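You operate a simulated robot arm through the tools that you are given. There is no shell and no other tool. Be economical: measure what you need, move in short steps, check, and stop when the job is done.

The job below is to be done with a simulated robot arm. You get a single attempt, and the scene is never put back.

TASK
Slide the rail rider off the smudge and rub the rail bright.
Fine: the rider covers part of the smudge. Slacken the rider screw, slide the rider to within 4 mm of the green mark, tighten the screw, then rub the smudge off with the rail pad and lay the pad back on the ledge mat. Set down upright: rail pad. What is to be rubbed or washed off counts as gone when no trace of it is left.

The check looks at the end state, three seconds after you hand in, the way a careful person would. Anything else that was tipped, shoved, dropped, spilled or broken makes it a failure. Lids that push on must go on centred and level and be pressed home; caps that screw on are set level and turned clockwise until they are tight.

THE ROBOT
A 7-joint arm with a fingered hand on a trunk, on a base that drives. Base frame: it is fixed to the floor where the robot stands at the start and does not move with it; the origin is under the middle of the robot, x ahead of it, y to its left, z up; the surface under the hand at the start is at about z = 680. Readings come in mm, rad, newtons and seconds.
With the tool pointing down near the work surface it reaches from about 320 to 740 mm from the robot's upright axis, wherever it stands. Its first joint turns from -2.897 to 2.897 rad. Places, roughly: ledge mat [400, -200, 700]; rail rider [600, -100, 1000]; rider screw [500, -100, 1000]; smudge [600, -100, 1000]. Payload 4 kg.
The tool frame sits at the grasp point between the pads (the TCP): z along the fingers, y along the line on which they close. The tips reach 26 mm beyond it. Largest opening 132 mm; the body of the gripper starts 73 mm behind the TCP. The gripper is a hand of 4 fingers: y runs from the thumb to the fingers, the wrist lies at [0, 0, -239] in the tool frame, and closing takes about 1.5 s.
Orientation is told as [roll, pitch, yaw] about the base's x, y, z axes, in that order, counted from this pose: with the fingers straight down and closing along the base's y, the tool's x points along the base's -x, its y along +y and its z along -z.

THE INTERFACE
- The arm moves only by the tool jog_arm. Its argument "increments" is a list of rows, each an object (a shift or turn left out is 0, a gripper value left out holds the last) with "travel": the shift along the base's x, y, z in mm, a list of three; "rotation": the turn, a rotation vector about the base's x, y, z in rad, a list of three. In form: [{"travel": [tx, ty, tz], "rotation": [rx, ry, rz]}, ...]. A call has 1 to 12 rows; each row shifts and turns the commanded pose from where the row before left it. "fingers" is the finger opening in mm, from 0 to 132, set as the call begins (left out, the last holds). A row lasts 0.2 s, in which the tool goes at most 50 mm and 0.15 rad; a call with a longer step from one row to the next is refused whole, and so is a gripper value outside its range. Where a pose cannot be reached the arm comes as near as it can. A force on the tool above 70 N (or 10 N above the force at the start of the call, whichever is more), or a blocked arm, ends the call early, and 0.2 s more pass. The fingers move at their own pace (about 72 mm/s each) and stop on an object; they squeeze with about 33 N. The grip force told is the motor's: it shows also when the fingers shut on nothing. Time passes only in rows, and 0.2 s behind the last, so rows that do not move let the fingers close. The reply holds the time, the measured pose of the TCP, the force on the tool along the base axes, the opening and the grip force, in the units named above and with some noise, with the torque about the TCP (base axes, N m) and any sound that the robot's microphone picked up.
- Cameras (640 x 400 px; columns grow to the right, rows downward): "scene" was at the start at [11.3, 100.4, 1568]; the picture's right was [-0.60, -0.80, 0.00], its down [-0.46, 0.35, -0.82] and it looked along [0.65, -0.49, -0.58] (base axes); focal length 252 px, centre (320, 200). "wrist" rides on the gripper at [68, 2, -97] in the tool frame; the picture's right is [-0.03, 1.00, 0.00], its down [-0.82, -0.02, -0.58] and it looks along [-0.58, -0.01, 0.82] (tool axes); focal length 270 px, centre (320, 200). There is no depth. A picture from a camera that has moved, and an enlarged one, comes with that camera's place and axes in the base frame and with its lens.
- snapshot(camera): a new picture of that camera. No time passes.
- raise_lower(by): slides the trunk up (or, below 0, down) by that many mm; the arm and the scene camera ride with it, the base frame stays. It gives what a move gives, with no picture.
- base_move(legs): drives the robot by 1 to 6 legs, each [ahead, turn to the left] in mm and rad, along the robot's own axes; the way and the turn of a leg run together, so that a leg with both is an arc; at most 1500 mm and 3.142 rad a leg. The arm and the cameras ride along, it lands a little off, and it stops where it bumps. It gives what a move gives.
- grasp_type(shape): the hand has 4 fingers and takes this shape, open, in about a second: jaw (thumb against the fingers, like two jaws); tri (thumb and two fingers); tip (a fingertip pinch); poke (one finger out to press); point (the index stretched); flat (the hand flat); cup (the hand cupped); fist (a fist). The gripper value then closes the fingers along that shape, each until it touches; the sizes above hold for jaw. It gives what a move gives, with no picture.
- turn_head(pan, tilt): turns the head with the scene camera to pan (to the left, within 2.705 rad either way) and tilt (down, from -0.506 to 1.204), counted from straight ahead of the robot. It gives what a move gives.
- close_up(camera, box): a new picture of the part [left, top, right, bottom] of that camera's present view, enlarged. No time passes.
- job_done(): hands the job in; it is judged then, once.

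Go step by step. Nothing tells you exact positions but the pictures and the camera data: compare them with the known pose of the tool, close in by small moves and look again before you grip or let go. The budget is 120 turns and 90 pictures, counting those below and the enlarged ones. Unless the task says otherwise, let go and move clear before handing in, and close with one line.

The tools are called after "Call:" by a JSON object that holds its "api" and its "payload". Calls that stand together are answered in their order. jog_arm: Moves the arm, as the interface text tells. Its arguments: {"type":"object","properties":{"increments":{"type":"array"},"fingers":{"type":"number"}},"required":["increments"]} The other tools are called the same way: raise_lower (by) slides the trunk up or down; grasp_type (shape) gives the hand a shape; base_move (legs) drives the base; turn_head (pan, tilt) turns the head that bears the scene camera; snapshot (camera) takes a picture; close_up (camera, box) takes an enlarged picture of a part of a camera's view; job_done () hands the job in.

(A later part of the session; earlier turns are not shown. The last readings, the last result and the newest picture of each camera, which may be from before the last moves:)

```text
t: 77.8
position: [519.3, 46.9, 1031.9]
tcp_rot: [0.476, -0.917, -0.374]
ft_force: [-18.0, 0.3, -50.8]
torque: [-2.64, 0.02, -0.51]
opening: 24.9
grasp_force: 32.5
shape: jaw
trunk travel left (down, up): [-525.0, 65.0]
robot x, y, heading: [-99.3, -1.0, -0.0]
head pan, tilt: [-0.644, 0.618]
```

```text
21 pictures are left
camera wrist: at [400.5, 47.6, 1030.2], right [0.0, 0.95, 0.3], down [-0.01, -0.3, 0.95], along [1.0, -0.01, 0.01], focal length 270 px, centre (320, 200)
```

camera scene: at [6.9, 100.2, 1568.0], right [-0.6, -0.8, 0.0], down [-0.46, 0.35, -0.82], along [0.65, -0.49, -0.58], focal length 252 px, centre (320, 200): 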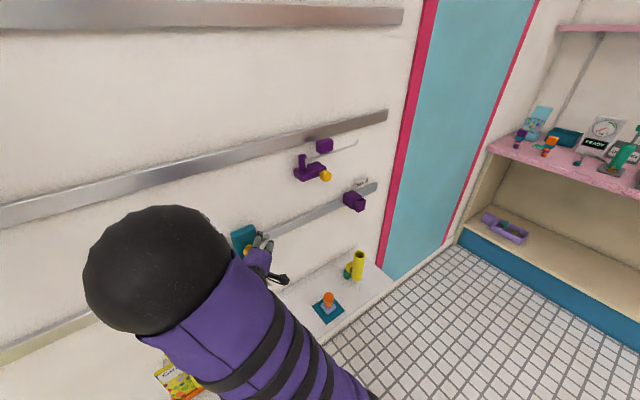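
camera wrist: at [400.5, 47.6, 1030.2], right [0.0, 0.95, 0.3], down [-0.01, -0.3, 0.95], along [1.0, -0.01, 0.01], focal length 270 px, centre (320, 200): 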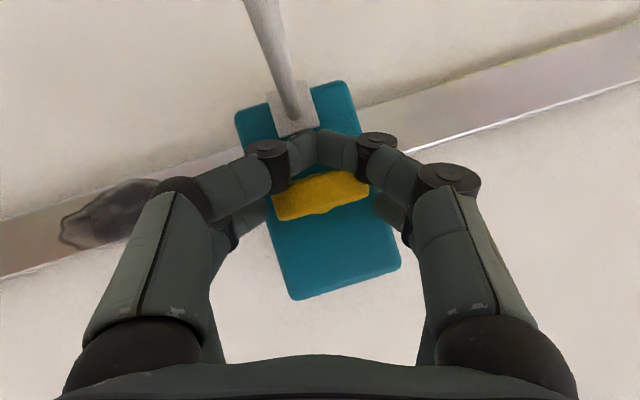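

The wing now resists with 2.6 N·m and doesn't turn past about 2°, so it's firmly at its stop. I'll press slightly more, then release and test the rider's hold.

Call:
{"api": "jog_arm", "payload": {"increments": [{"travel": [0, 0, 2], "rotation": [0.08, 0, 0]}, {"travel": [0, 0, 0]}, {"travel": [0, 0, 0]}]}}

Call:
{"api": "jog_arm", "payload": {"increments": [{"travel": [0, 0, 0], "rotation": [-0.1, 0, 0]}, {"travel": [0, 0, 0], "rotation": [-0.14, 0, 0]}, {"travel": [0, 0, 0], "rotation": [-0.13, 0, 0]}, {"travel": [0, 0, 0]}, {"travel": [-15, 0, 6]}, {"travel": [-20, 0, 15]}, {"travel": [-20, 0, 20]}, {"travel": [-10, 0, 20]}, {"travel": [0, 0, 0]}], "fingers": 100}}

Call:
{"api": "snapshot", "payload": {"camera": "wrist"}}

```text
t: 78.7
position: [518.3, 47.7, 1032.2]
tcp_rot: [0.588, -0.879, -0.465]
ft_force: [-19.1, 1.2, -59.4]
torque: [-2.8, 0.18, -0.84]
opening: 25.1
grasp_force: 32.9
shape: jaw
trunk travel left (down, up): [-525.0, 65.0]
robot x, y, heading: [-100.6, -1.1, -0.002]
head pan, tilt: [-0.644, 0.618]
```

```text
t: 80.7
position: [455.5, 47.4, 1101.7]
tcp_rot: [-0.014, -0.985, 0.023]
ft_force: [0.2, 1.2, 0.3]
torque: [0.0, -0.01, -0.02]
opening: 99.5
grasp_force: 0.2
shape: jaw
trunk travel left (down, up): [-525.0, 65.0]
robot x, y, heading: [-103.4, 2.7, -0.005]
head pan, tilt: [-0.644, 0.618]
```

```text
20 pictures are left
camera wrist: at [338.0, 47.0, 1098.0], right [0.0, 1.0, 0.01], down [-0.03, -0.01, 1.0], along [1.0, 0.0, 0.03], focal length 270 px, centre (320, 200)
```

wrist: 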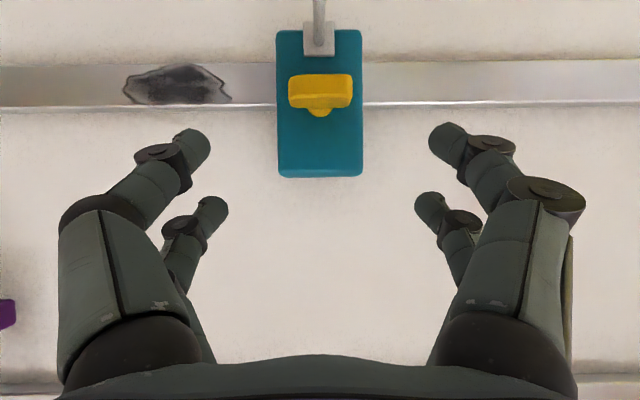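

The rider centre is about y=47.2, roughly 2 mm short of the mark and within tolerance. I'll test its hold by pressing gently toward +y with the left fingers, which would only improve its place.

Call:
{"api": "jog_arm", "payload": {"increments": [{"travel": [10, 8, 0]}, {"travel": [18, 0, -4]}, {"travel": [22, 0, -7]}, {"travel": [22, 0, -7]}, {"travel": [20, 0, -7]}, {"travel": [0, 0, 0]}], "fingers": 131}}

Call:
{"api": "jog_arm", "payload": {"increments": [{"travel": [0, 0, 0]}, {"travel": [0, 0, 0]}, {"travel": [0, 0, 0]}, {"travel": [0, 3, 0]}, {"travel": [0, 3, 0]}, {"travel": [0, 0, 0]}], "fingers": 88}}

Call:
{"api": "jog_arm", "payload": {"increments": [{"travel": [0, 2, 0]}, {"travel": [0, 2, 0]}, {"travel": [0, 0, 0]}]}}

Call:
{"api": "close_up", "payload": {"camera": "wrist", "box": [160, 0, 480, 230]}}

```text
t: 82.0
position: [547.4, 55.3, 1075.9]
tcp_rot: [-0.014, -0.986, 0.024]
ft_force: [0.0, 0.0, -0.6]
torque: [-0.01, -0.03, 0.03]
opening: 131.2
grasp_force: 0.0
shape: jaw
trunk travel left (down, up): [-525.0, 65.0]
robot x, y, heading: [-97.1, 1.0, -0.005]
head pan, tilt: [-0.644, 0.618]
```

```text
t: 83.5
position: [548.5, 59.8, 1075.2]
tcp_rot: [-0.014, -0.986, 0.022]
ft_force: [0.5, -2.6, 0.6]
torque: [-0.01, 0.01, -0.03]
opening: 88.7
grasp_force: 0.0
shape: jaw
trunk travel left (down, up): [-525.0, 65.0]
robot x, y, heading: [-100.7, 0.8, -0.004]
head pan, tilt: [-0.644, 0.618]
```

```text
t: 84.2
position: [548.8, 64.1, 1074.7]
tcp_rot: [-0.011, -0.986, 0.023]
ft_force: [-1.4, -4.3, -0.3]
torque: [-0.01, 0.07, -0.17]
opening: 89.2
grasp_force: 0.2
shape: jaw
trunk travel left (down, up): [-525.0, 65.0]
robot x, y, heading: [-99.1, -3.7, -0.001]
head pan, tilt: [-0.644, 0.618]
```

```text
1.74 times, centred on (320, 115) of wrist
camera zoom: at [430.9, 63.8, 1072.6], right [0.0, 1.0, 0.01], down [-0.03, -0.01, 1.0], along [1.0, 0.0, 0.03], focal length 470 px, centre (320, 348)
```

zoom: 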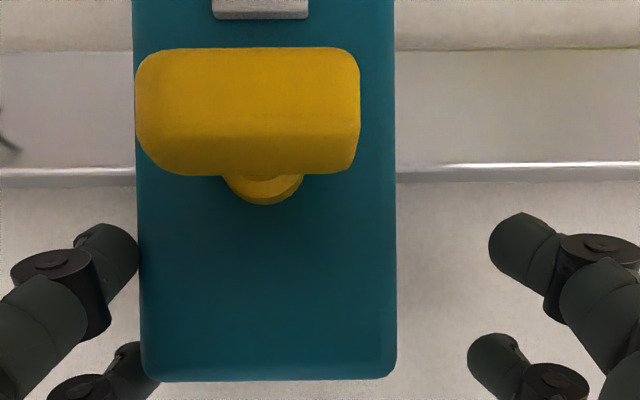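

Call:
{"api": "jog_arm", "payload": {"increments": [{"travel": [0, 3, 0]}, {"travel": [0, 0, 0]}, {"travel": [0, 0, 0]}]}}

Call:
{"api": "close_up", "payload": {"camera": "wrist", "box": [160, 0, 480, 230]}}

```text
t: 85.0
position: [548.9, 68.0, 1077.1]
tcp_rot: [-0.012, -0.987, 0.023]
ft_force: [-2.2, -3.3, -1.8]
torque: [0.02, 0.06, -0.13]
opening: 89.6
grasp_force: 0.1
shape: jaw
trunk travel left (down, up): [-525.0, 65.0]
robot x, y, heading: [-101.8, -2.2, -0.0]
head pan, tilt: [-0.644, 0.618]
```

```text
1.74 times, centred on (320, 115) of wrist
camera zoom: at [430.9, 67.3, 1072.8], right [0.0, 1.0, 0.01], down [-0.03, -0.01, 1.0], along [1.0, 0.0, 0.03], focal length 470 px, centre (320, 348)
```

zoom: 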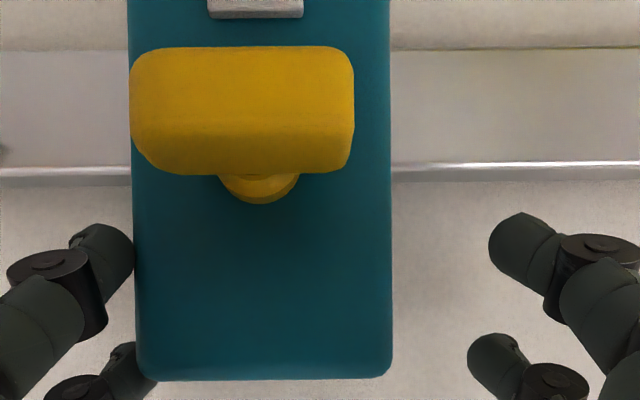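

The rider still creeps under a light push, so the clamp isn't holding yet; my release also turned the hand back while the fingers were still on the wing. I'll re-cage at a better height, tighten harder, and release without any back-rotation.

Call:
{"api": "jog_arm", "payload": {"increments": [{"travel": [0, -6, 0]}, {"travel": [-20, -6, 5]}, {"travel": [-20, -5, 5]}, {"travel": [-20, -1, 0]}, {"travel": [-12, 0, -12]}, {"travel": [6, 0, -18]}, {"travel": [16, 0, -13]}, {"travel": [20, 0, -8]}, {"travel": [0, 0, 0]}], "fingers": 110}}

Call:
{"api": "snapshot", "payload": {"camera": "wrist"}}

```text
t: 87.0
position: [519.4, 50.3, 1034.2]
tcp_rot: [-0.015, -0.986, 0.024]
ft_force: [0.2, -0.2, 0.4]
torque: [0.02, 0.01, -0.01]
opening: 109.7
grasp_force: 0.1
shape: jaw
trunk travel left (down, up): [-525.0, 65.0]
robot x, y, heading: [-103.1, 1.1, -0.002]
head pan, tilt: [-0.644, 0.618]
```

```text
17 pictures are left
camera wrist: at [401.6, 50.1, 1031.8], right [0.0, 1.0, 0.01], down [-0.03, -0.01, 1.0], along [1.0, 0.0, 0.03], focal length 270 px, centre (320, 200)
```

wrist: 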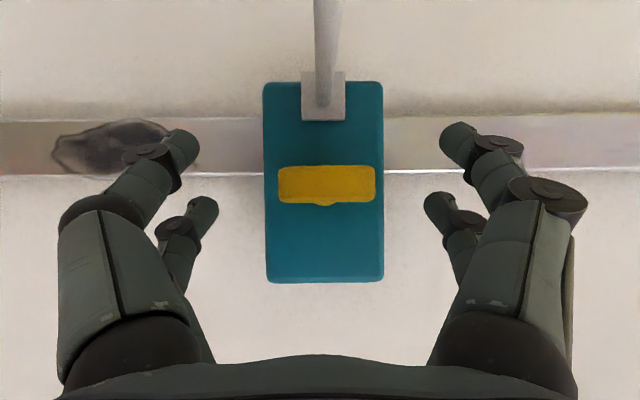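

Call:
{"api": "jog_arm", "payload": {"increments": [{"travel": [0, 0, 0]}, {"travel": [0, 0, 0]}, {"travel": [0, 0, 0]}, {"travel": [0, 0, 0]}, {"travel": [0, 0, 0]}, {"travel": [0, 0, 0]}, {"travel": [0, 0, 0]}], "fingers": 5}}

Call:
{"api": "jog_arm", "payload": {"increments": [{"travel": [0, -0.5, 0], "rotation": [0.1, 0, 0]}, {"travel": [0, -0.5, 0], "rotation": [0.1, 0, 0]}, {"travel": [0, -0.5, 0], "rotation": [0.1, 0, 0]}, {"travel": [0, 0, 0]}]}}

Call:
{"api": "jog_arm", "payload": {"increments": [{"travel": [0.5, -0.5, 0], "rotation": [0.1, 0, 0]}, {"travel": [0.5, -0.5, 0], "rotation": [0.1, 0, 0]}, {"travel": [0, 0, 0]}]}}

Call:
{"api": "snapshot", "payload": {"camera": "wrist"}}

```text
t: 88.7
position: [519.8, 49.8, 1034.6]
tcp_rot: [-0.011, -0.983, 0.024]
ft_force: [-7.4, 0.2, -9.4]
torque: [-0.03, -0.32, 0.0]
opening: 23.8
grasp_force: 33.0
shape: jaw
trunk travel left (down, up): [-525.0, 65.0]
robot x, y, heading: [-100.0, 3.1, -0.003]
head pan, tilt: [-0.644, 0.618]
```

```text
t: 89.7
position: [518.8, 47.3, 1031.7]
tcp_rot: [0.496, -0.919, -0.395]
ft_force: [-15.2, 1.1, -34.3]
torque: [-2.28, 0.21, -0.36]
opening: 23.7
grasp_force: 33.0
shape: jaw
trunk travel left (down, up): [-525.0, 65.0]
robot x, y, heading: [-98.3, -0.3, -0.005]
head pan, tilt: [-0.644, 0.618]
```

```text
t: 90.5
position: [518.4, 50.0, 1031.5]
tcp_rot: [0.761, -0.824, -0.59]
ft_force: [-13.8, 2.9, -40.3]
torque: [-3.7, -0.37, 2.2]
opening: 21.5
grasp_force: 32.4
shape: jaw
trunk travel left (down, up): [-525.0, 65.0]
robot x, y, heading: [-103.3, 3.5, 0.002]
head pan, tilt: [-0.644, 0.618]
```

```text
16 pictures are left
camera wrist: at [399.4, 50.0, 1028.7], right [0.0, 0.87, 0.49], down [-0.02, -0.49, 0.87], along [1.0, -0.01, 0.02], focal length 270 px, centre (320, 200)
```

wrist: 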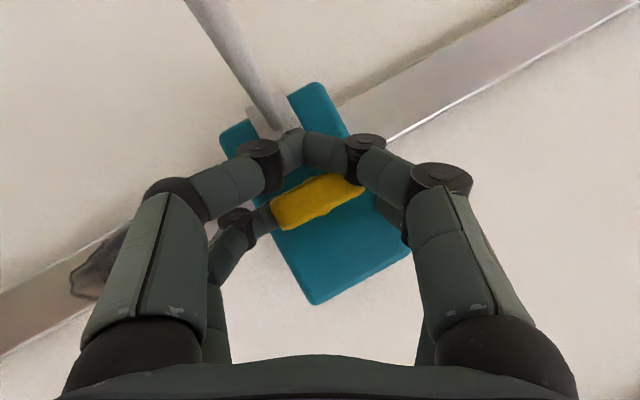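

Torque is up to 3.7 N·m and the wing has advanced about 12° past horizontal, so it really is tightening. A little more.

Call:
{"api": "jog_arm", "payload": {"increments": [{"travel": [0.5, -0.5, 0], "rotation": [0.1, 0, 0]}, {"travel": [0.5, -0.5, 0], "rotation": [0.1, 0, 0]}, {"travel": [0, 0, 0]}]}}

Call:
{"api": "snapshot", "payload": {"camera": "wrist"}}

```text
t: 91.2
position: [517.5, 48.4, 1030.7]
tcp_rot: [0.974, -0.705, -0.738]
ft_force: [-24.6, -1.7, -31.7]
torque: [-5.02, -0.48, 3.05]
opening: 34.8
grasp_force: 33.3
shape: jaw
trunk travel left (down, up): [-525.0, 65.0]
robot x, y, heading: [-101.9, 0.9, -0.002]
head pan, tilt: [-0.644, 0.618]
```

```text
15 pictures are left
camera wrist: at [398.8, 48.6, 1029.8], right [0.0, 0.76, 0.65], down [-0.02, -0.65, 0.76], along [1.0, -0.01, 0.01], focal length 270 px, centre (320, 200)
```

wrist: 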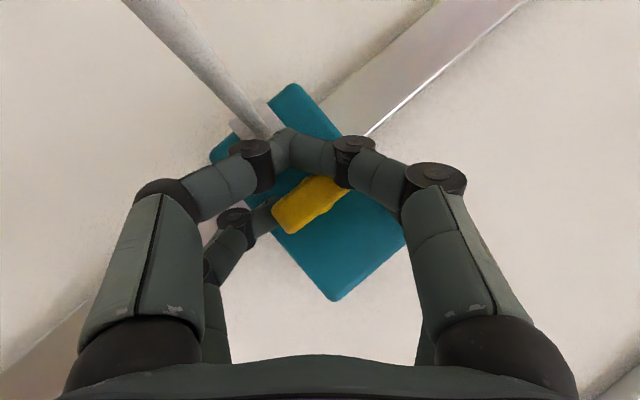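

Torque is at 5 N·m, though some may be fingers near the plate. I'll stop here, open without rotating, back straight out, and check.

Call:
{"api": "jog_arm", "payload": {"increments": [{"travel": [0, 0, 0]}, {"travel": [0, 0, 0]}, {"travel": [0, 0, 0]}, {"travel": [-15, -5, 4]}, {"travel": [-15, -5, 8]}, {"travel": [-15, -3, 10]}, {"travel": [-15, 0, 10], "rotation": [-0.14, 0, 0]}, {"travel": [0, 5, 10], "rotation": [-0.14, 0, 0]}, {"travel": [0, 5, 10], "rotation": [-0.14, 0, 0]}, {"travel": [0, 3, 10], "rotation": [-0.14, 0, 0]}, {"travel": [0, 0, 0], "rotation": [-0.14, 0, 0]}, {"travel": [0, 0, 0]}], "fingers": 70}}

Call:
{"api": "close_up", "payload": {"camera": "wrist", "box": [110, 0, 430, 200]}}

```text
t: 93.8
position: [462.1, 45.5, 1096.1]
tcp_rot: [-0.015, -0.986, 0.025]
ft_force: [-0.2, -0.1, -0.2]
torque: [0.02, 0.04, -0.04]
opening: 69.7
grasp_force: 0.1
shape: jaw
trunk travel left (down, up): [-525.0, 65.0]
robot x, y, heading: [-101.5, -0.2, -0.002]
head pan, tilt: [-0.644, 0.618]
```

```text
2.00 times, centred on (270, 100) of wrist
camera zoom: at [343.1, 45.1, 1093.3], right [0.0, 1.0, 0.01], down [-0.03, -0.01, 1.0], along [1.0, 0.0, 0.03], focal length 541 px, centre (420, 400)
```

zoom: 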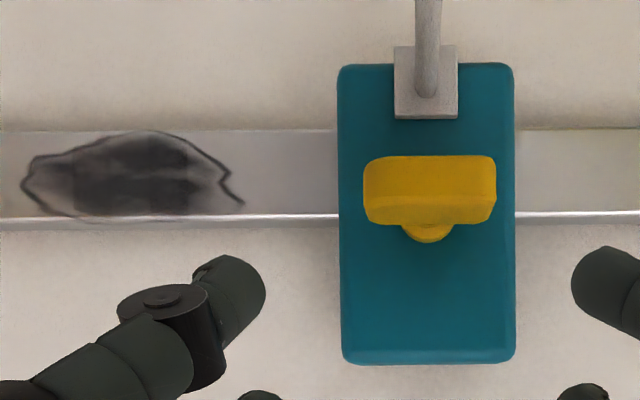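

The wing springs back exactly to horizontal after the 5 N·m, so that is its tight stop, and the rider sits within about 1–2 mm of the mark. Now the pad: knob top near (421, -247, 743). I'll swing the hand over it pointing down.

Call:
{"api": "jog_arm", "payload": {"increments": [{"travel": [-20, -20, 20]}, {"travel": [-20, -30, 20], "rotation": [0, 0.14, 0]}, {"travel": [-10, -40, 10], "rotation": [0, 0.14, 0]}, {"travel": [0, -40, 0], "rotation": [0, 0.14, 0]}, {"travel": [0, -40, 0], "rotation": [0, 0.14, 0]}, {"travel": [0, -40, 0], "rotation": [0, 0.14, 0]}, {"travel": [0, -40, 0], "rotation": [0, 0.14, 0]}, {"travel": [5, -40, 0], "rotation": [0, 0.14, 0]}, {"travel": [5, -2, 0]}, {"travel": [0, 0, 0]}], "fingers": 100}}

Call:
{"api": "raise_lower", "payload": {"by": -300}}

Call:
{"api": "snapshot", "payload": {"camera": "wrist"}}

```text
t: 96.0
position: [431.1, -247.7, 1135.6]
tcp_rot: [-0.07, -0.064, 0.012]
ft_force: [-0.5, 0.4, 0.3]
torque: [0.01, 0.02, -0.01]
opening: 99.5
grasp_force: 0.1
shape: jaw
out of reach, approached as far as the arm can: row 2
trunk travel left (down, up): [-525.0, 65.0]
robot x, y, heading: [-102.1, -3.0, -0.001]
head pan, tilt: [-0.644, 0.618]
```

```text
t: 99.0
position: [431.0, -248.3, 834.0]
tcp_rot: [-0.067, -0.065, 0.015]
ft_force: [0.7, 0.3, -0.1]
torque: [0.02, 0.03, 0.01]
opening: 99.6
grasp_force: 0.0
shape: jaw
trunk travel left (down, up): [-225.0, 365.0]
robot x, y, heading: [-103.2, 2.2, 0.001]
head pan, tilt: [-0.644, 0.618]
```

```text
13 pictures are left
camera wrist: at [356.2, -240.7, 927.8], right [0.02, 1.0, -0.07], down [0.78, 0.03, 0.63], along [0.63, -0.06, -0.77], focal length 270 px, centre (320, 200)
```

wrist: 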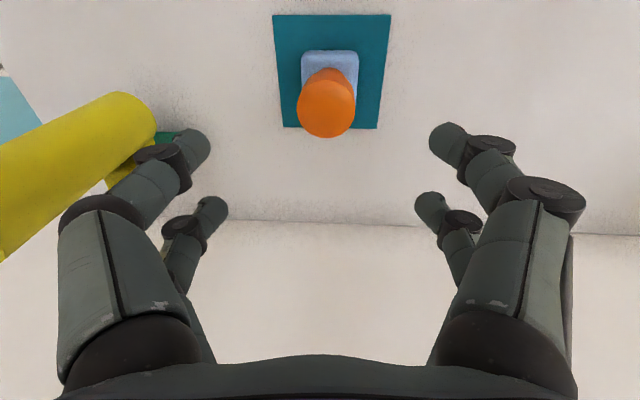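

The yellow holder is about 180 mm away from the pad, so there's room. I'll level the hand and descend partway.

Call:
{"api": "jog_arm", "payload": {"increments": [{"travel": [-4, 0, -15], "rotation": [0.067, 0.065, -0.015]}, {"travel": [-4, 0, -15]}, {"travel": [-3, -1, -14]}, {"travel": [0, 0, 0]}], "fingers": 80}}

Call:
{"api": "snapshot", "payload": {"camera": "wrist"}}

```text
t: 100.0
position: [419.9, -248.2, 790.8]
tcp_rot: [-0.001, -0.001, -0.004]
ft_force: [-0.3, -0.4, 0.0]
torque: [0.01, 0.01, -0.03]
opening: 80.4
grasp_force: 0.1
shape: jaw
trunk travel left (down, up): [-225.0, 365.0]
robot x, y, heading: [-99.2, -1.8, -0.001]
head pan, tilt: [-0.644, 0.618]
```

```text
12 pictures are left
camera wrist: at [351.3, -246.8, 888.5], right [0.03, 1.0, 0.0], down [0.82, -0.02, 0.58], along [0.58, -0.02, -0.82], focal length 270 px, centre (320, 200)
```

wrist: 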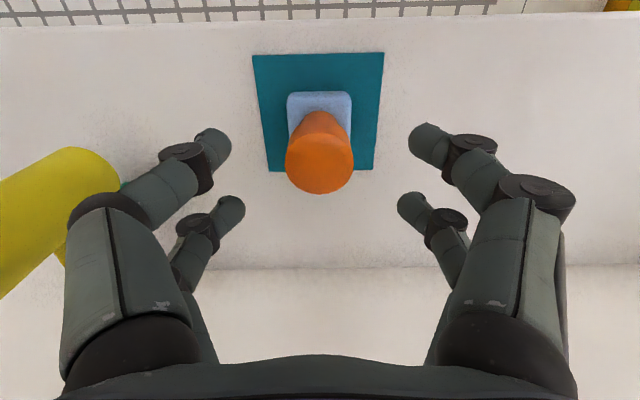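

The mat centre computes to about (420, -249) and the knob top to z≈743. Descending around the knob.

Call:
{"api": "jog_arm", "payload": {"increments": [{"travel": [3, -1.3, -15]}, {"travel": [0, 0, -15]}, {"travel": [0, 0, -15]}, {"travel": [0, 0, -9]}, {"travel": [0, 0, 0]}]}}

Call:
{"api": "snapshot", "payload": {"camera": "wrist"}}

```text
t: 101.2
position: [420.9, -249.6, 737.4]
tcp_rot: [-0.001, 0.0, -0.003]
ft_force: [0.8, -0.7, -0.6]
torque: [-0.02, 0.01, 0.01]
opening: 80.6
grasp_force: 0.1
shape: jaw
trunk travel left (down, up): [-225.0, 365.0]
robot x, y, heading: [-102.7, 0.5, -0.003]
head pan, tilt: [-0.644, 0.618]
```

```text
11 pictures are left
camera wrist: at [353.2, -248.3, 834.3], right [0.03, 1.0, 0.0], down [0.82, -0.02, 0.58], along [0.58, -0.02, -0.82], focal length 270 px, centre (320, 200)
```

wrist: 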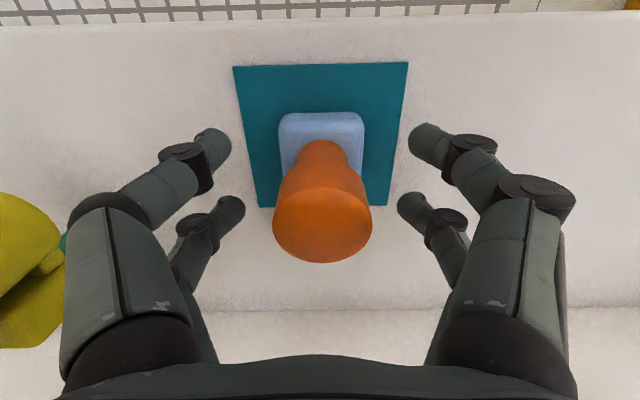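

Call:
{"api": "jog_arm", "payload": {"increments": [{"travel": [4, 0, -3]}, {"travel": [0, 0, 0]}, {"travel": [0, 0, 0]}, {"travel": [0, 0, 0]}, {"travel": [0, 0, 0]}, {"travel": [0, 0, 0]}, {"travel": [0, 0, 0]}], "fingers": 10}}

Call:
{"api": "jog_arm", "payload": {"increments": [{"travel": [0, 0, 15]}, {"travel": [0, 0, 25]}, {"travel": [0, 0, 30]}, {"travel": [0, 0, 0]}]}}

Call:
{"api": "snapshot", "payload": {"camera": "wrist"}}

```text
t: 102.8
position: [425.8, -250.1, 734.2]
tcp_rot: [-0.001, 0.0, -0.006]
ft_force: [0.8, 1.6, 1.0]
torque: [0.09, -0.06, 0.01]
opening: 0.1
grasp_force: 32.9
shape: jaw
trunk travel left (down, up): [-225.0, 365.0]
robot x, y, heading: [-104.7, 0.2, -0.004]
head pan, tilt: [-0.644, 0.618]
```

```text
t: 103.8
position: [426.4, -248.9, 802.5]
tcp_rot: [-0.003, 0.0, -0.004]
ft_force: [0.2, 0.7, -1.6]
torque: [0.01, 0.0, -0.04]
opening: 0.0
grasp_force: 33.3
shape: jaw
trunk travel left (down, up): [-225.0, 365.0]
robot x, y, heading: [-103.4, -2.3, -0.002]
head pan, tilt: [-0.644, 0.618]
```

```text
10 pictures are left
camera wrist: at [357.2, -248.1, 900.6], right [0.03, 1.0, 0.0], down [0.82, -0.02, 0.58], along [0.58, -0.02, -0.82], focal length 270 px, centre (320, 200)
```

wrist: 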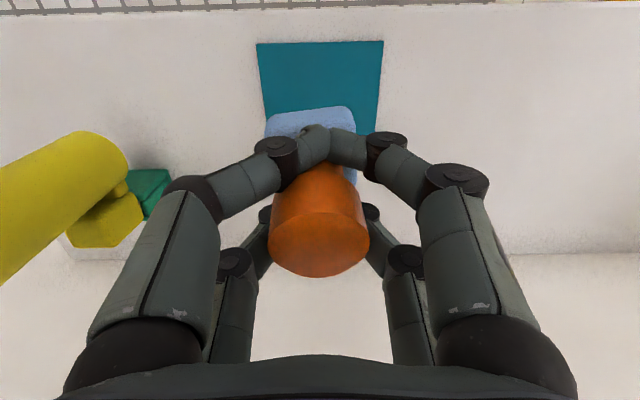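

The pad is lifted, with its neck caged between the finger pairs. I'll raise the trunk, pitch the hand to horizontal and bring the pad face toward the smudge.

Call:
{"api": "raise_lower", "payload": {"by": 290}}

Call:
{"api": "jog_arm", "payload": {"increments": [{"travel": [5, 20, 0], "rotation": [0, -0.14, 0]}, {"travel": [5, 20, 0], "rotation": [0, -0.14, 0]}, {"travel": [5, 20, 0], "rotation": [0, -0.14, 0]}, {"travel": [5, 20, 0], "rotation": [0, -0.14, 0]}, {"travel": [5, 20, 0], "rotation": [0, -0.14, 0]}, {"travel": [5, 20, 0], "rotation": [0, -0.14, 0]}, {"travel": [5, 20, 0], "rotation": [0, -0.14, 0]}, {"travel": [5, 20, 0], "rotation": [0, -0.14, 0]}, {"travel": [5, 5, 0], "rotation": [0, -0.14, 0]}, {"travel": [5, 5, 0], "rotation": [0, -0.14, 0]}, {"travel": [0, 0, 0], "rotation": [0, -0.14, 0]}, {"travel": [0, 0, 0], "rotation": [0, -0.03, 0]}]}}

Call:
{"api": "snapshot", "payload": {"camera": "wrist"}}

```text
t: 106.8
position: [426.5, -249.5, 1092.6]
tcp_rot: [-0.003, 0.0, -0.003]
ft_force: [0.8, -0.9, -1.7]
torque: [0.01, 0.01, -0.02]
opening: 0.0
grasp_force: 33.4
shape: jaw
trunk travel left (down, up): [-515.0, 75.0]
robot x, y, heading: [-103.4, -1.2, -0.002]
head pan, tilt: [-0.644, 0.618]
```

```text
t: 109.4
position: [473.7, -79.3, 1076.4]
tcp_rot: [0.077, -1.491, -0.058]
ft_force: [-0.1, 0.0, -1.4]
torque: [0.0, -0.01, 0.02]
opening: 0.0
grasp_force: 32.8
shape: jaw
out of reach, approached as far as the arm can: row 7
trunk travel left (down, up): [-515.0, 75.0]
robot x, y, heading: [-105.0, -0.7, 0.003]
head pan, tilt: [-0.644, 0.618]
```

```text
9 pictures are left
camera wrist: at [371.7, -79.8, 1017.5], right [-0.02, 1.0, 0.03], down [-0.51, -0.04, 0.86], along [0.86, 0.0, 0.51], focal length 270 px, centre (320, 200)
```

wrist: 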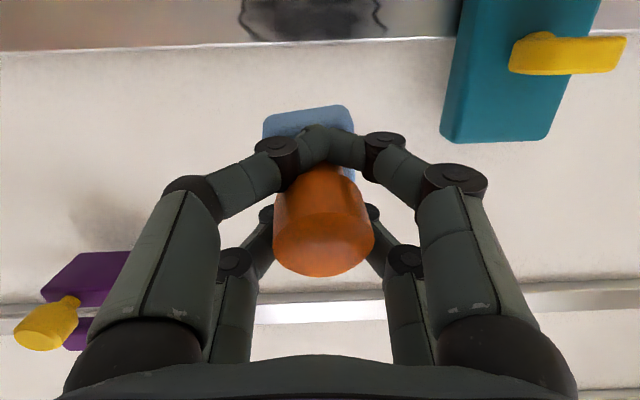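

Good posture. I'll level to exactly horizontal and lower to the rail's centre height, z≈1004.

Call:
{"api": "jog_arm", "payload": {"increments": [{"travel": [1, 0, -18], "rotation": [-0.03, -0.08, 0]}, {"travel": [1, 0, -18]}, {"travel": [1, 0, -18]}, {"travel": [0, 0, -18]}, {"travel": [0, 0, 0]}]}}

Call:
{"api": "jog_arm", "payload": {"increments": [{"travel": [15, 0, 0]}, {"travel": [10, 0, 0]}, {"travel": [5, 0, 0]}, {"travel": [4, 0, 0]}, {"travel": [3, 0, 0]}, {"travel": [0, 0, 0]}]}}

```text
t: 110.6
position: [477.8, -80.5, 1006.3]
tcp_rot: [-1.499, -1.545, 1.52]
ft_force: [1.5, 0.5, -1.2]
torque: [-0.02, -0.01, 0.03]
opening: 0.0
grasp_force: 33.3
shape: jaw
trunk travel left (down, up): [-515.0, 75.0]
robot x, y, heading: [-102.1, -0.3, -0.003]
head pan, tilt: [-0.644, 0.618]
```

```text
t: 112.0
position: [514.2, -79.3, 1005.6]
tcp_rot: [-1.477, -1.547, 1.498]
ft_force: [0.3, 0.0, -1.5]
torque: [0.01, -0.01, 0.01]
opening: 0.0
grasp_force: 33.0
shape: jaw
trunk travel left (down, up): [-515.0, 75.0]
robot x, y, heading: [-102.6, -0.3, -0.001]
head pan, tilt: [-0.644, 0.618]
```

No contact yet. Creeping in.

Call:
{"api": "jog_arm", "payload": {"increments": [{"travel": [2, 0, 0]}, {"travel": [2, 0, 0]}, {"travel": [2, 0, 0]}, {"travel": [0, 0, 0]}]}}

Call:
{"api": "jog_arm", "payload": {"increments": [{"travel": [2, 0, 0]}, {"travel": [2, 0, 0]}, {"travel": [0, 0, 0]}]}}

Call:
{"api": "snapshot", "payload": {"camera": "wrist"}}

```text
t: 113.0
position: [520.5, -79.5, 1005.9]
tcp_rot: [-1.49, -1.546, 1.51]
ft_force: [1.0, -0.5, 0.3]
torque: [-0.04, 0.0, -0.02]
opening: 0.0
grasp_force: 32.7
shape: jaw
trunk travel left (down, up): [-515.0, 75.0]
robot x, y, heading: [-103.5, -2.1, -0.006]
head pan, tilt: [-0.644, 0.618]
```

```text
t: 113.8
position: [525.5, -79.0, 1006.2]
tcp_rot: [-1.486, -1.545, 1.506]
ft_force: [0.1, 0.4, -1.1]
torque: [-0.01, 0.01, -0.01]
opening: 0.0
grasp_force: 33.0
shape: jaw
trunk travel left (down, up): [-515.0, 75.0]
robot x, y, heading: [-99.0, -3.3, -0.003]
head pan, tilt: [-0.644, 0.618]
```

```text
8 pictures are left
camera wrist: at [427.1, -81.2, 938.2], right [-0.02, 1.0, 0.0], down [-0.58, -0.01, 0.82], along [0.82, 0.02, 0.58], focal length 270 px, centre (320, 200)
```

wrist: 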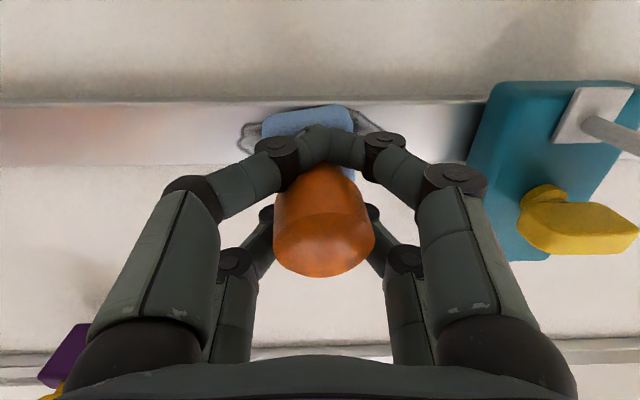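

Call:
{"api": "jog_arm", "payload": {"increments": [{"travel": [2, 0, 0]}, {"travel": [2, 0, 0]}, {"travel": [0, 0, 0]}]}}

Call:
{"api": "jog_arm", "payload": {"increments": [{"travel": [2, 0, 0]}, {"travel": [0, 0, 0]}]}}

Call:
{"api": "jog_arm", "payload": {"increments": [{"travel": [2, 0, 0]}, {"travel": [0, 0, 0]}]}}

```text
t: 114.6
position: [528.2, -77.9, 1006.5]
tcp_rot: [-1.487, -1.544, 1.507]
ft_force: [-0.2, -0.8, -0.8]
torque: [0.01, -0.02, 0.03]
opening: 0.0
grasp_force: 33.1
shape: jaw
trunk travel left (down, up): [-515.0, 75.0]
robot x, y, heading: [-98.5, -1.1, 0.0]
head pan, tilt: [-0.644, 0.618]
```

```text
t: 115.2
position: [530.6, -79.4, 1006.0]
tcp_rot: [-1.482, -1.548, 1.504]
ft_force: [-1.1, -0.1, -0.4]
torque: [-0.01, 0.04, -0.02]
opening: 0.1
grasp_force: 32.9
shape: jaw
trunk travel left (down, up): [-515.0, 75.0]
robot x, y, heading: [-102.7, 2.6, -0.005]
head pan, tilt: [-0.644, 0.618]
```

```text
t: 115.8
position: [530.2, -79.2, 1006.3]
tcp_rot: [-1.475, -1.548, 1.495]
ft_force: [-9.2, -3.5, -2.5]
torque: [0.01, -0.01, -0.01]
opening: 0.1
grasp_force: 33.0
shape: jaw
trunk travel left (down, up): [-515.0, 75.0]
robot x, y, heading: [-99.5, -0.2, -0.002]
head pan, tilt: [-0.644, 0.618]
```

Contact at about 9 N. Rubbing across the smudge with back-and-forth strokes.

Call:
{"api": "jog_arm", "payload": {"increments": [{"travel": [0, -11, 0]}, {"travel": [0, -11, 0]}, {"travel": [0, -11, 0]}, {"travel": [0, -11, 0]}, {"travel": [0, -11, 0]}, {"travel": [0, 11, 0]}, {"travel": [0, 11, 0]}, {"travel": [0, 11, 0]}, {"travel": [0, 11, 0]}, {"travel": [0, 11, 0]}, {"travel": [0, 11, 0]}, {"travel": [0, 11, 0]}]}}

Call:
{"api": "jog_arm", "payload": {"increments": [{"travel": [0, 10, 0]}, {"travel": [0, 9, 0]}, {"travel": [0, -11, 3]}, {"travel": [0, -11, 0]}, {"travel": [0, -11, 0]}, {"travel": [0, -11, 0]}, {"travel": [0, -11, 0]}, {"travel": [0, -11, 0]}, {"travel": [0, -11, 0]}, {"travel": [0, -11, 0]}, {"travel": [0, -8, 0]}, {"travel": [0, 0, 0]}]}}

Call:
{"api": "snapshot", "payload": {"camera": "wrist"}}

```text
t: 118.4
position: [531.1, -56.6, 1005.3]
tcp_rot: [-1.52, -1.544, 1.54]
ft_force: [-0.5, -0.1, -1.0]
torque: [0.01, 0.04, 0.05]
opening: 0.0
grasp_force: 33.2
shape: jaw
trunk travel left (down, up): [-515.0, 75.0]
robot x, y, heading: [-100.8, 0.2, 0.0]
head pan, tilt: [-0.644, 0.618]
```

```text
t: 121.0
position: [529.6, -135.3, 1009.0]
tcp_rot: [-1.499, -1.548, 1.519]
ft_force: [-1.9, -1.4, -0.4]
torque: [-0.01, -0.01, 0.02]
opening: 0.0
grasp_force: 32.6
shape: jaw
trunk travel left (down, up): [-515.0, 75.0]
robot x, y, heading: [-101.8, -0.5, 0.001]
head pan, tilt: [-0.644, 0.618]
```

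```text
7 pictures are left
camera wrist: at [434.1, -136.7, 941.5], right [-0.02, 1.0, 0.0], down [-0.58, -0.01, 0.82], along [0.82, 0.01, 0.58], focal length 270 px, centre (320, 200)
```

wrist: 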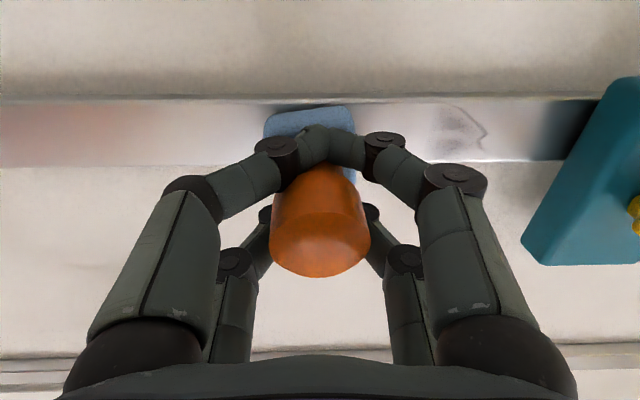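

The smudge is fading fast. I'll press a bit more and do further strokes at slightly different heights.

Call:
{"api": "jog_arm", "payload": {"increments": [{"travel": [3, 10, -1]}, {"travel": [0, 12, 0]}, {"travel": [0, 12, 0]}, {"travel": [0, 12, 0]}, {"travel": [0, 12, 0]}, {"travel": [0, 12, 0]}, {"travel": [0, 12, 0]}, {"travel": [0, 12, 0]}, {"travel": [0, 8, 0]}, {"travel": [0, -10, -6]}, {"travel": [0, -12, 0]}, {"travel": [0, -12, 0]}]}}

Call:
{"api": "jog_arm", "payload": {"increments": [{"travel": [0, -12, 0]}, {"travel": [0, -12, 0]}, {"travel": [0, -12, 0]}, {"travel": [0, -12, 0]}, {"travel": [0, -12, 0]}, {"travel": [0, 10, 0]}, {"travel": [0, 12, 0]}, {"travel": [0, 12, 0]}, {"travel": [0, 12, 0]}, {"travel": [0, 12, 0]}, {"travel": [0, 12, 0]}, {"travel": [0, 12, 0]}]}}

Call:
{"api": "jog_arm", "payload": {"increments": [{"travel": [0, 12, 2]}, {"travel": [0, 0, 4]}, {"travel": [0, -12, 0]}, {"travel": [0, -12, 0]}, {"travel": [0, -12, 0]}, {"travel": [0, -12, 0]}, {"travel": [0, -12, 0]}, {"travel": [0, -12, 0]}, {"travel": [0, -12, 0]}, {"travel": [0, -12, 0]}, {"travel": [0, 0, 0]}]}}

Call:
{"api": "snapshot", "payload": {"camera": "wrist"}}

```text
t: 123.6
position: [532.5, -63.4, 1002.0]
tcp_rot: [-1.529, -1.543, 1.551]
ft_force: [-14.0, 4.5, -0.5]
torque: [-0.1, -0.24, 0.21]
opening: 0.1
grasp_force: 32.6
shape: jaw
trunk travel left (down, up): [-515.0, 75.0]
robot x, y, heading: [-97.9, 1.2, 0.001]
head pan, tilt: [-0.644, 0.618]
```

```text
t: 126.2
position: [532.5, -44.2, 1002.8]
tcp_rot: [-1.533, -1.548, 1.548]
ft_force: [-15.8, -5.7, -2.0]
torque: [0.1, -0.23, -0.1]
opening: 0.4
grasp_force: 33.2
shape: jaw
trunk travel left (down, up): [-515.0, 75.0]
robot x, y, heading: [-102.9, 2.6, -0.003]
head pan, tilt: [-0.644, 0.618]
```

```text
t: 128.6
position: [532.4, -126.9, 1008.3]
tcp_rot: [-1.557, -1.544, 1.576]
ft_force: [-21.0, 7.1, -0.7]
torque: [-0.09, -0.27, 0.34]
opening: 0.2
grasp_force: 32.9
shape: jaw
trunk travel left (down, up): [-515.0, 75.0]
robot x, y, heading: [-103.1, -0.8, 0.001]
head pan, tilt: [-0.644, 0.618]
```

```text
6 pictures are left
camera wrist: at [435.9, -129.9, 939.9], right [-0.02, 1.0, 0.0], down [-0.58, -0.01, 0.82], along [0.82, 0.02, 0.58], focal length 270 px, centre (320, 200)
```

wrist: 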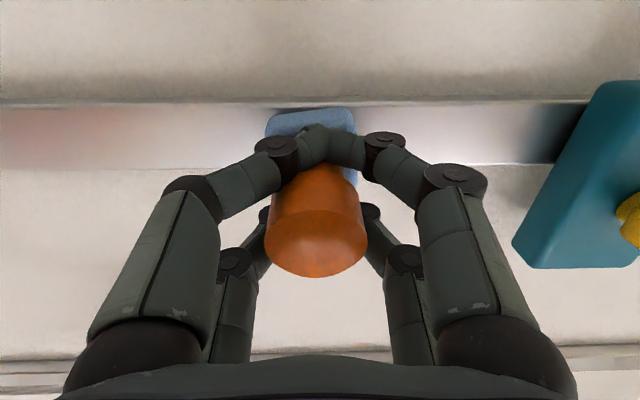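

The rail looks clean. One more full pass for safety, then I'll back off and inspect.

Call:
{"api": "jog_arm", "payload": {"increments": [{"travel": [0, -12, -4]}, {"travel": [0, 12, 0]}, {"travel": [0, 12, 0]}, {"travel": [0, 12, 0]}, {"travel": [0, 12, 0]}, {"travel": [0, 12, 0]}, {"travel": [0, 12, 0]}, {"travel": [0, 12, 0]}, {"travel": [0, 12, 0]}, {"travel": [0, 5, 5]}, {"travel": [0, 0, -8]}, {"travel": [0, -12, 0]}]}}

Call:
{"api": "jog_arm", "payload": {"increments": [{"travel": [0, -12, 0]}, {"travel": [0, -12, 6]}, {"travel": [0, -12, 0]}, {"travel": [0, -12, 0]}, {"travel": [0, -12, 0]}, {"travel": [-5, 0, 0]}, {"travel": [-20, 0, 0]}, {"travel": [-20, 0, 0]}, {"travel": [0, -20, 20]}, {"travel": [0, -20, 20]}, {"travel": [0, -20, 20]}, {"travel": [0, 0, 0]}]}}

Call:
{"api": "close_up", "payload": {"camera": "wrist", "box": [240, 0, 560, 200]}}

```text
t: 131.2
position: [532.4, -47.8, 1001.0]
tcp_rot: [-1.549, -1.545, 1.572]
ft_force: [-16.8, 6.0, -1.9]
torque: [-0.05, -0.23, 0.2]
opening: 0.0
grasp_force: 32.9
shape: jaw
trunk travel left (down, up): [-515.0, 75.0]
robot x, y, heading: [-103.9, -0.4, 0.001]
head pan, tilt: [-0.644, 0.618]
```

```text
t: 133.8
position: [487.0, -170.4, 1067.3]
tcp_rot: [-1.494, -1.547, 1.516]
ft_force: [-0.2, -0.7, -1.5]
torque: [-0.02, 0.02, -0.04]
opening: 0.1
grasp_force: 33.4
shape: jaw
trunk travel left (down, up): [-515.0, 75.0]
robot x, y, heading: [-102.2, 0.2, -0.001]
head pan, tilt: [-0.644, 0.618]
```

```text
2.00 times, centred on (400, 100) of wrist
camera zoom: at [390.3, -173.3, 999.2], right [-0.02, 1.0, 0.0], down [-0.58, -0.01, 0.82], along [0.82, 0.02, 0.58], focal length 541 px, centre (160, 400)
```

zoom: 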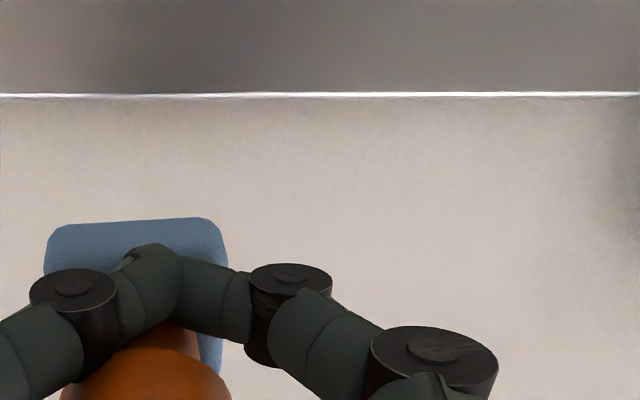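

The upper part is bright. I'll tip the hand partway back, which gives a level view of the whole rail and the rider.

Call:
{"api": "jog_arm", "payload": {"increments": [{"travel": [-10, 15, 5], "rotation": [0, 0.14, 0]}, {"travel": [-10, 15, 5], "rotation": [0, 0.14, 0]}, {"travel": [-10, 15, 5], "rotation": [0, 0.14, 0]}, {"travel": [-5, 15, 5], "rotation": [0, 0.14, 0]}, {"travel": [0, 0, 5], "rotation": [0, 0.03, 0]}, {"travel": [0, 0, 0]}]}}

Call:
{"api": "close_up", "payload": {"camera": "wrist", "box": [220, 0, 540, 160]}}

```text
t: 135.2
position: [454.9, -111.6, 1091.4]
tcp_rot: [-0.017, -0.979, 0.045]
ft_force: [0.1, -0.3, -0.1]
torque: [0.0, 0.0, 0.0]
opening: 0.0
grasp_force: 32.9
shape: jaw
trunk travel left (down, up): [-515.0, 75.0]
robot x, y, heading: [-104.9, 0.1, -0.008]
head pan, tilt: [-0.644, 0.618]
```

```text
2.00 times, centred on (380, 80) of wrist
camera zoom: at [335.8, -113.8, 1088.7], right [-0.02, 1.0, 0.01], down [-0.02, -0.01, 1.0], along [1.0, 0.02, 0.02], focal length 541 px, centre (200, 440)
```

zoom: 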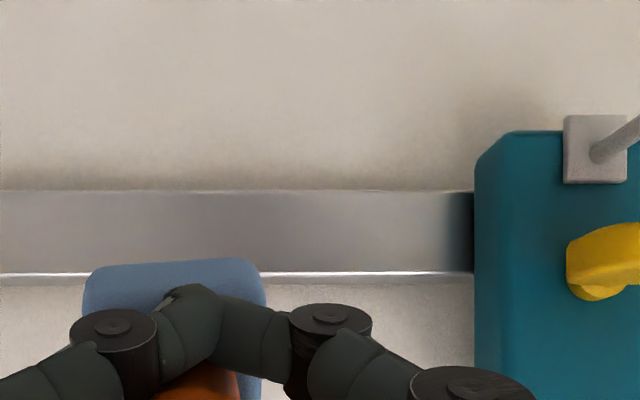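

The rail is bright with no trace left. Now I'll take the pad back over the mat.

Call:
{"api": "jog_arm", "payload": {"increments": [{"travel": [-8, -20, 0], "rotation": [0, 0.14, 0]}, {"travel": [-8, -20, 0], "rotation": [0, 0.14, 0]}, {"travel": [-8, -20, 0], "rotation": [0, 0.14, 0]}, {"travel": [-6, -20, 0], "rotation": [0, 0.14, 0]}, {"travel": [0, -20, 0], "rotation": [0, 0.14, 0]}, {"travel": [0, -20, 0], "rotation": [0, 0.14, 0]}, {"travel": [0, -18, 0], "rotation": [0.017, 0.139, -0.03]}, {"travel": [0, 0, 0]}]}}

Call:
{"api": "raise_lower", "payload": {"by": -300}}

```text
t: 137.0
position: [423.5, -248.6, 1091.1]
tcp_rot: [0.034, 0.001, -0.006]
ft_force: [0.2, 0.4, -1.6]
torque: [0.03, 0.02, -0.02]
opening: 0.0
grasp_force: 33.1
shape: jaw
trunk travel left (down, up): [-515.0, 75.0]
robot x, y, heading: [-101.4, -2.4, -0.001]
head pan, tilt: [-0.644, 0.618]
```

```text
t: 140.0
position: [425.2, -247.5, 791.4]
tcp_rot: [0.035, 0.001, -0.007]
ft_force: [-1.0, 0.3, -1.2]
torque: [0.04, 0.03, 0.02]
opening: 0.3
grasp_force: 33.0
shape: jaw
trunk travel left (down, up): [-215.0, 375.0]
robot x, y, heading: [-101.6, 0.3, -0.003]
head pan, tilt: [-0.644, 0.618]
```

Call:
{"api": "jog_arm", "payload": {"increments": [{"travel": [0, -2, -15], "rotation": [-0.034, 0, 0.006]}, {"travel": [0, 0, -15]}, {"travel": [0, 0, -8]}, {"travel": [0, 0, 0]}]}}

Call:
{"api": "snapshot", "payload": {"camera": "wrist"}}

```text
t: 141.0
position: [423.4, -249.3, 754.4]
tcp_rot: [0.001, -0.002, 0.001]
ft_force: [-0.5, -0.2, -0.9]
torque: [0.04, 0.01, -0.03]
opening: 0.0
grasp_force: 33.2
shape: jaw
trunk travel left (down, up): [-215.0, 375.0]
robot x, y, heading: [-100.1, -1.5, -0.001]
head pan, tilt: [-0.644, 0.618]
```

```text
3 pictures are left
camera wrist: at [354.6, -248.4, 852.1], right [0.03, 1.0, 0.0], down [0.82, -0.02, 0.58], along [0.58, -0.01, -0.82], focal length 270 px, centre (320, 200)
```

wrist: 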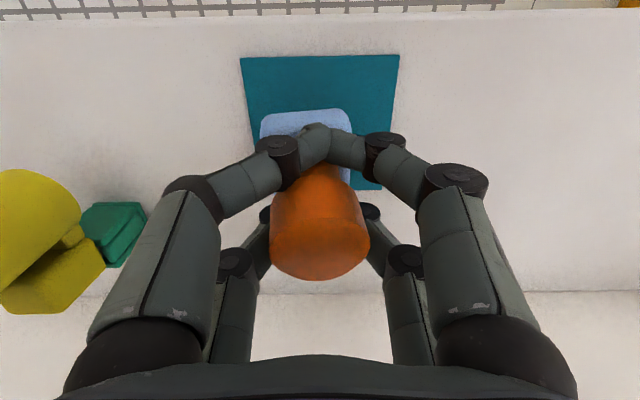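

The pad hangs about 6 mm to the right of the mat's middle, so I'll shift +y 6 and lower until it touches.

Call:
{"api": "jog_arm", "payload": {"increments": [{"travel": [2, 6, -4]}, {"travel": [0, 0, -4]}, {"travel": [0, 0, -3]}, {"travel": [0, 0, 0]}]}}

Call:
{"api": "jog_arm", "payload": {"increments": [{"travel": [0, 0, -2]}, {"travel": [0, 0, -2]}, {"travel": [0, 0, 0]}]}}

Call:
{"api": "jog_arm", "payload": {"increments": [{"travel": [0, 0, -2]}, {"travel": [0, 0, 0]}]}}

```text
t: 142.0
position: [426.6, -244.9, 743.9]
tcp_rot: [0.001, 0.0, 0.0]
ft_force: [0.4, -0.1, -1.7]
torque: [0.02, -0.03, -0.01]
opening: 0.0
grasp_force: 33.4
shape: jaw
trunk travel left (down, up): [-215.0, 375.0]
robot x, y, heading: [-100.8, -1.5, -0.004]
head pan, tilt: [-0.644, 0.618]
```

```text
t: 142.8
position: [426.9, -243.3, 738.4]
tcp_rot: [0.0, 0.001, 0.001]
ft_force: [-0.1, -0.2, -0.3]
torque: [-0.03, 0.0, -0.01]
opening: 0.0
grasp_force: 33.0
shape: jaw
trunk travel left (down, up): [-215.0, 375.0]
robot x, y, heading: [-102.6, -0.2, -0.007]
head pan, tilt: [-0.644, 0.618]
```

```text
t: 143.4
position: [425.0, -243.6, 737.5]
tcp_rot: [-0.001, -0.001, 0.0]
ft_force: [-0.3, 0.6, -1.2]
torque: [-0.04, 0.05, -0.03]
opening: 0.0
grasp_force: 33.2
shape: jaw
trunk travel left (down, up): [-215.0, 375.0]
robot x, y, heading: [-99.8, -0.8, -0.004]
head pan, tilt: [-0.644, 0.618]
```

Call:
{"api": "jog_arm", "payload": {"increments": [{"travel": [0, 0, -2]}, {"travel": [0, 0, 0]}]}}

Call:
{"api": "jog_arm", "payload": {"increments": [{"travel": [0, 0, -2]}, {"travel": [0, 0, 0]}]}}

```text
t: 144.0
position: [427.1, -244.7, 736.0]
tcp_rot: [-0.001, -0.003, 0.001]
ft_force: [-0.6, -1.6, 4.2]
torque: [0.03, -0.09, -0.05]
opening: 0.0
grasp_force: 32.8
shape: jaw
trunk travel left (down, up): [-215.0, 375.0]
robot x, y, heading: [-100.7, 2.9, 0.0]
head pan, tilt: [-0.644, 0.618]
```

```text
t: 144.6
position: [425.0, -244.9, 733.9]
tcp_rot: [-0.003, -0.004, -0.001]
ft_force: [-1.5, -6.0, 18.5]
torque: [0.03, -0.24, -0.07]
opening: 0.0
grasp_force: 32.7
shape: jaw
trunk travel left (down, up): [-215.0, 375.0]
robot x, y, heading: [-99.1, -2.2, -0.002]
head pan, tilt: [-0.644, 0.618]
```

It's seated firmly. I'll ease up 2 mm, open slowly, and rise.

Call:
{"api": "jog_arm", "payload": {"increments": [{"travel": [0, 0, 2]}, {"travel": [0, 0, 0]}, {"travel": [0, 0, 0]}, {"travel": [0, 0, 0]}, {"travel": [0, 0, 0]}, {"travel": [0, 0, 0]}, {"travel": [0, 0, 0]}], "fingers": 90}}

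Call:
{"api": "jog_arm", "payload": {"increments": [{"travel": [0, 0, 10]}, {"travel": [0, 0, 20]}, {"travel": [0, 0, 30]}, {"travel": [0, 0, 30]}, {"travel": [0, 0, 30]}, {"travel": [0, 0, 0]}]}}

Call:
{"api": "snapshot", "payload": {"camera": "wrist"}}

```text
t: 146.2
position: [426.3, -243.1, 734.0]
tcp_rot: [-0.001, -0.002, 0.001]
ft_force: [0.5, 0.2, 0.5]
torque: [0.02, 0.03, 0.01]
opening: 89.7
grasp_force: 0.0
shape: jaw
trunk travel left (down, up): [-215.0, 375.0]
robot x, y, heading: [-96.7, 1.3, 0.003]
head pan, tilt: [-0.644, 0.618]
```

```text
t: 147.6
position: [428.6, -244.1, 853.1]
tcp_rot: [-0.001, -0.001, -0.001]
ft_force: [-0.7, -0.6, 0.3]
torque: [0.0, -0.03, 0.03]
opening: 89.8
grasp_force: 0.1
shape: jaw
trunk travel left (down, up): [-215.0, 375.0]
robot x, y, heading: [-98.8, -0.4, -0.002]
head pan, tilt: [-0.644, 0.618]
```

```text
2 pictures are left
camera wrist: at [358.0, -243.4, 950.9], right [0.02, 1.0, 0.0], down [0.82, -0.02, 0.58], along [0.58, -0.01, -0.82], focal length 270 px, centre (320, 200)
```

wrist: 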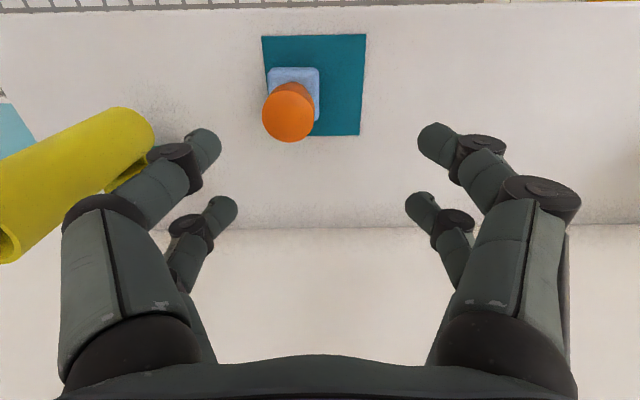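

The pad is upright but sits near the mat's right edge, about 15 mm off centre. I'll nudge it gently back with the open left fingers, low on its base.

Call:
{"api": "jog_arm", "payload": {"increments": [{"travel": [-4, 6, -10]}, {"travel": [0, 0, -30]}, {"travel": [0, 0, -30]}, {"travel": [0, 0, -30]}, {"travel": [0, 0, -20]}, {"travel": [0, 0, -9]}, {"travel": [0, 0, 0]}], "fingers": 124}}

Call:
{"api": "jog_arm", "payload": {"increments": [{"travel": [0, 4, 0]}, {"travel": [0, 4, 0]}, {"travel": [0, 3, 0]}, {"travel": [0, 3, 0]}, {"travel": [0, 3, 0]}, {"travel": [0, 3, 0]}, {"travel": [0, 0, 0]}]}}

Call:
{"api": "snapshot", "payload": {"camera": "wrist"}}

```text
t: 149.2
position: [421.7, -236.4, 725.8]
tcp_rot: [-0.001, -0.003, 0.0]
ft_force: [-0.2, 0.1, 0.6]
torque: [0.0, 0.04, -0.02]
opening: 123.7
grasp_force: 0.1
shape: jaw
trunk travel left (down, up): [-215.0, 375.0]
robot x, y, heading: [-100.6, -2.3, -0.006]
head pan, tilt: [-0.644, 0.618]
```

```text
t: 150.8
position: [422.5, -218.7, 726.6]
tcp_rot: [0.001, -0.001, 0.0]
ft_force: [0.4, -2.1, -0.1]
torque: [-0.01, 0.0, 0.01]
opening: 123.9
grasp_force: 0.1
shape: jaw
trunk travel left (down, up): [-215.0, 375.0]
robot x, y, heading: [-102.0, 1.8, -0.002]
head pan, tilt: [-0.644, 0.618]
```

```text
1 pictures are left
camera wrist: at [354.3, -216.9, 823.0], right [0.03, 1.0, 0.0], down [0.82, -0.02, 0.58], along [0.58, -0.01, -0.82], focal length 270 px, centre (320, 200)
```

wrist: 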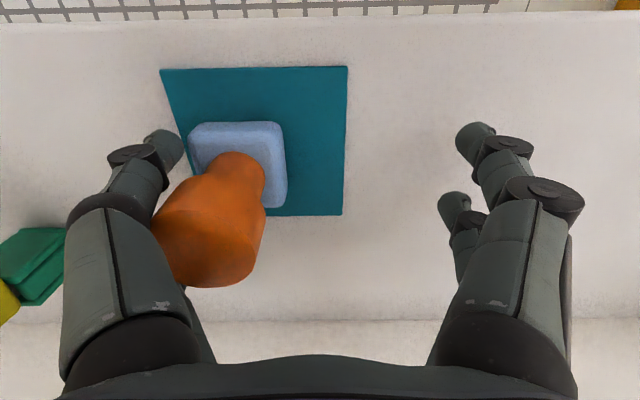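

The fingers have just made contact low on the base. Pushing 12 mm more, then withdrawing sideways and up.

Call:
{"api": "jog_arm", "payload": {"increments": [{"travel": [0, 2.5, 0]}, {"travel": [0, 2.5, 0]}, {"travel": [0, 2.5, 0]}, {"travel": [0, 2.5, 0]}, {"travel": [0, 2, 0]}, {"travel": [0, 0, 0]}]}}

Call:
{"api": "jog_arm", "payload": {"increments": [{"travel": [0, -6, 0]}, {"travel": [0, -6, 0]}, {"travel": [0, 0, 20]}, {"travel": [0, 0, 40]}, {"travel": [0, 0, 40]}, {"travel": [0, 0, 40]}, {"travel": [0, 0, 0]}]}}

Call:
{"api": "snapshot", "payload": {"camera": "wrist"}}

```text
t: 152.2
position: [422.8, -206.9, 725.0]
tcp_rot: [0.0, -0.002, -0.001]
ft_force: [0.7, -0.7, 0.7]
torque: [-0.12, 0.02, 0.04]
opening: 123.8
grasp_force: 0.0
shape: jaw
trunk travel left (down, up): [-215.0, 375.0]
robot x, y, heading: [-102.4, 1.9, -0.006]
head pan, tilt: [-0.644, 0.618]
```

```text
t: 153.8
position: [425.3, -218.4, 866.8]
tcp_rot: [0.0, -0.002, 0.0]
ft_force: [0.4, -0.5, -0.5]
torque: [-0.01, -0.01, 0.0]
opening: 123.8
grasp_force: 0.0
shape: jaw
trunk travel left (down, up): [-215.0, 375.0]
robot x, y, heading: [-103.9, -0.8, -0.005]
head pan, tilt: [-0.644, 0.618]
```

```text
0 pictures are left
camera wrist: at [354.9, -216.8, 963.9], right [0.02, 1.0, 0.0], down [0.82, -0.02, 0.58], along [0.58, -0.01, -0.82], focal length 270 px, centre (320, 200)
```

wrist: 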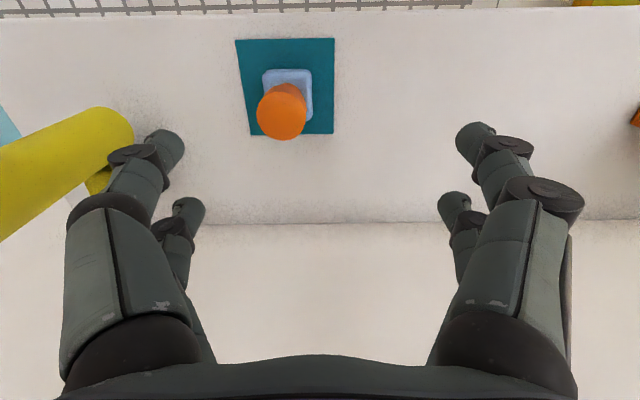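

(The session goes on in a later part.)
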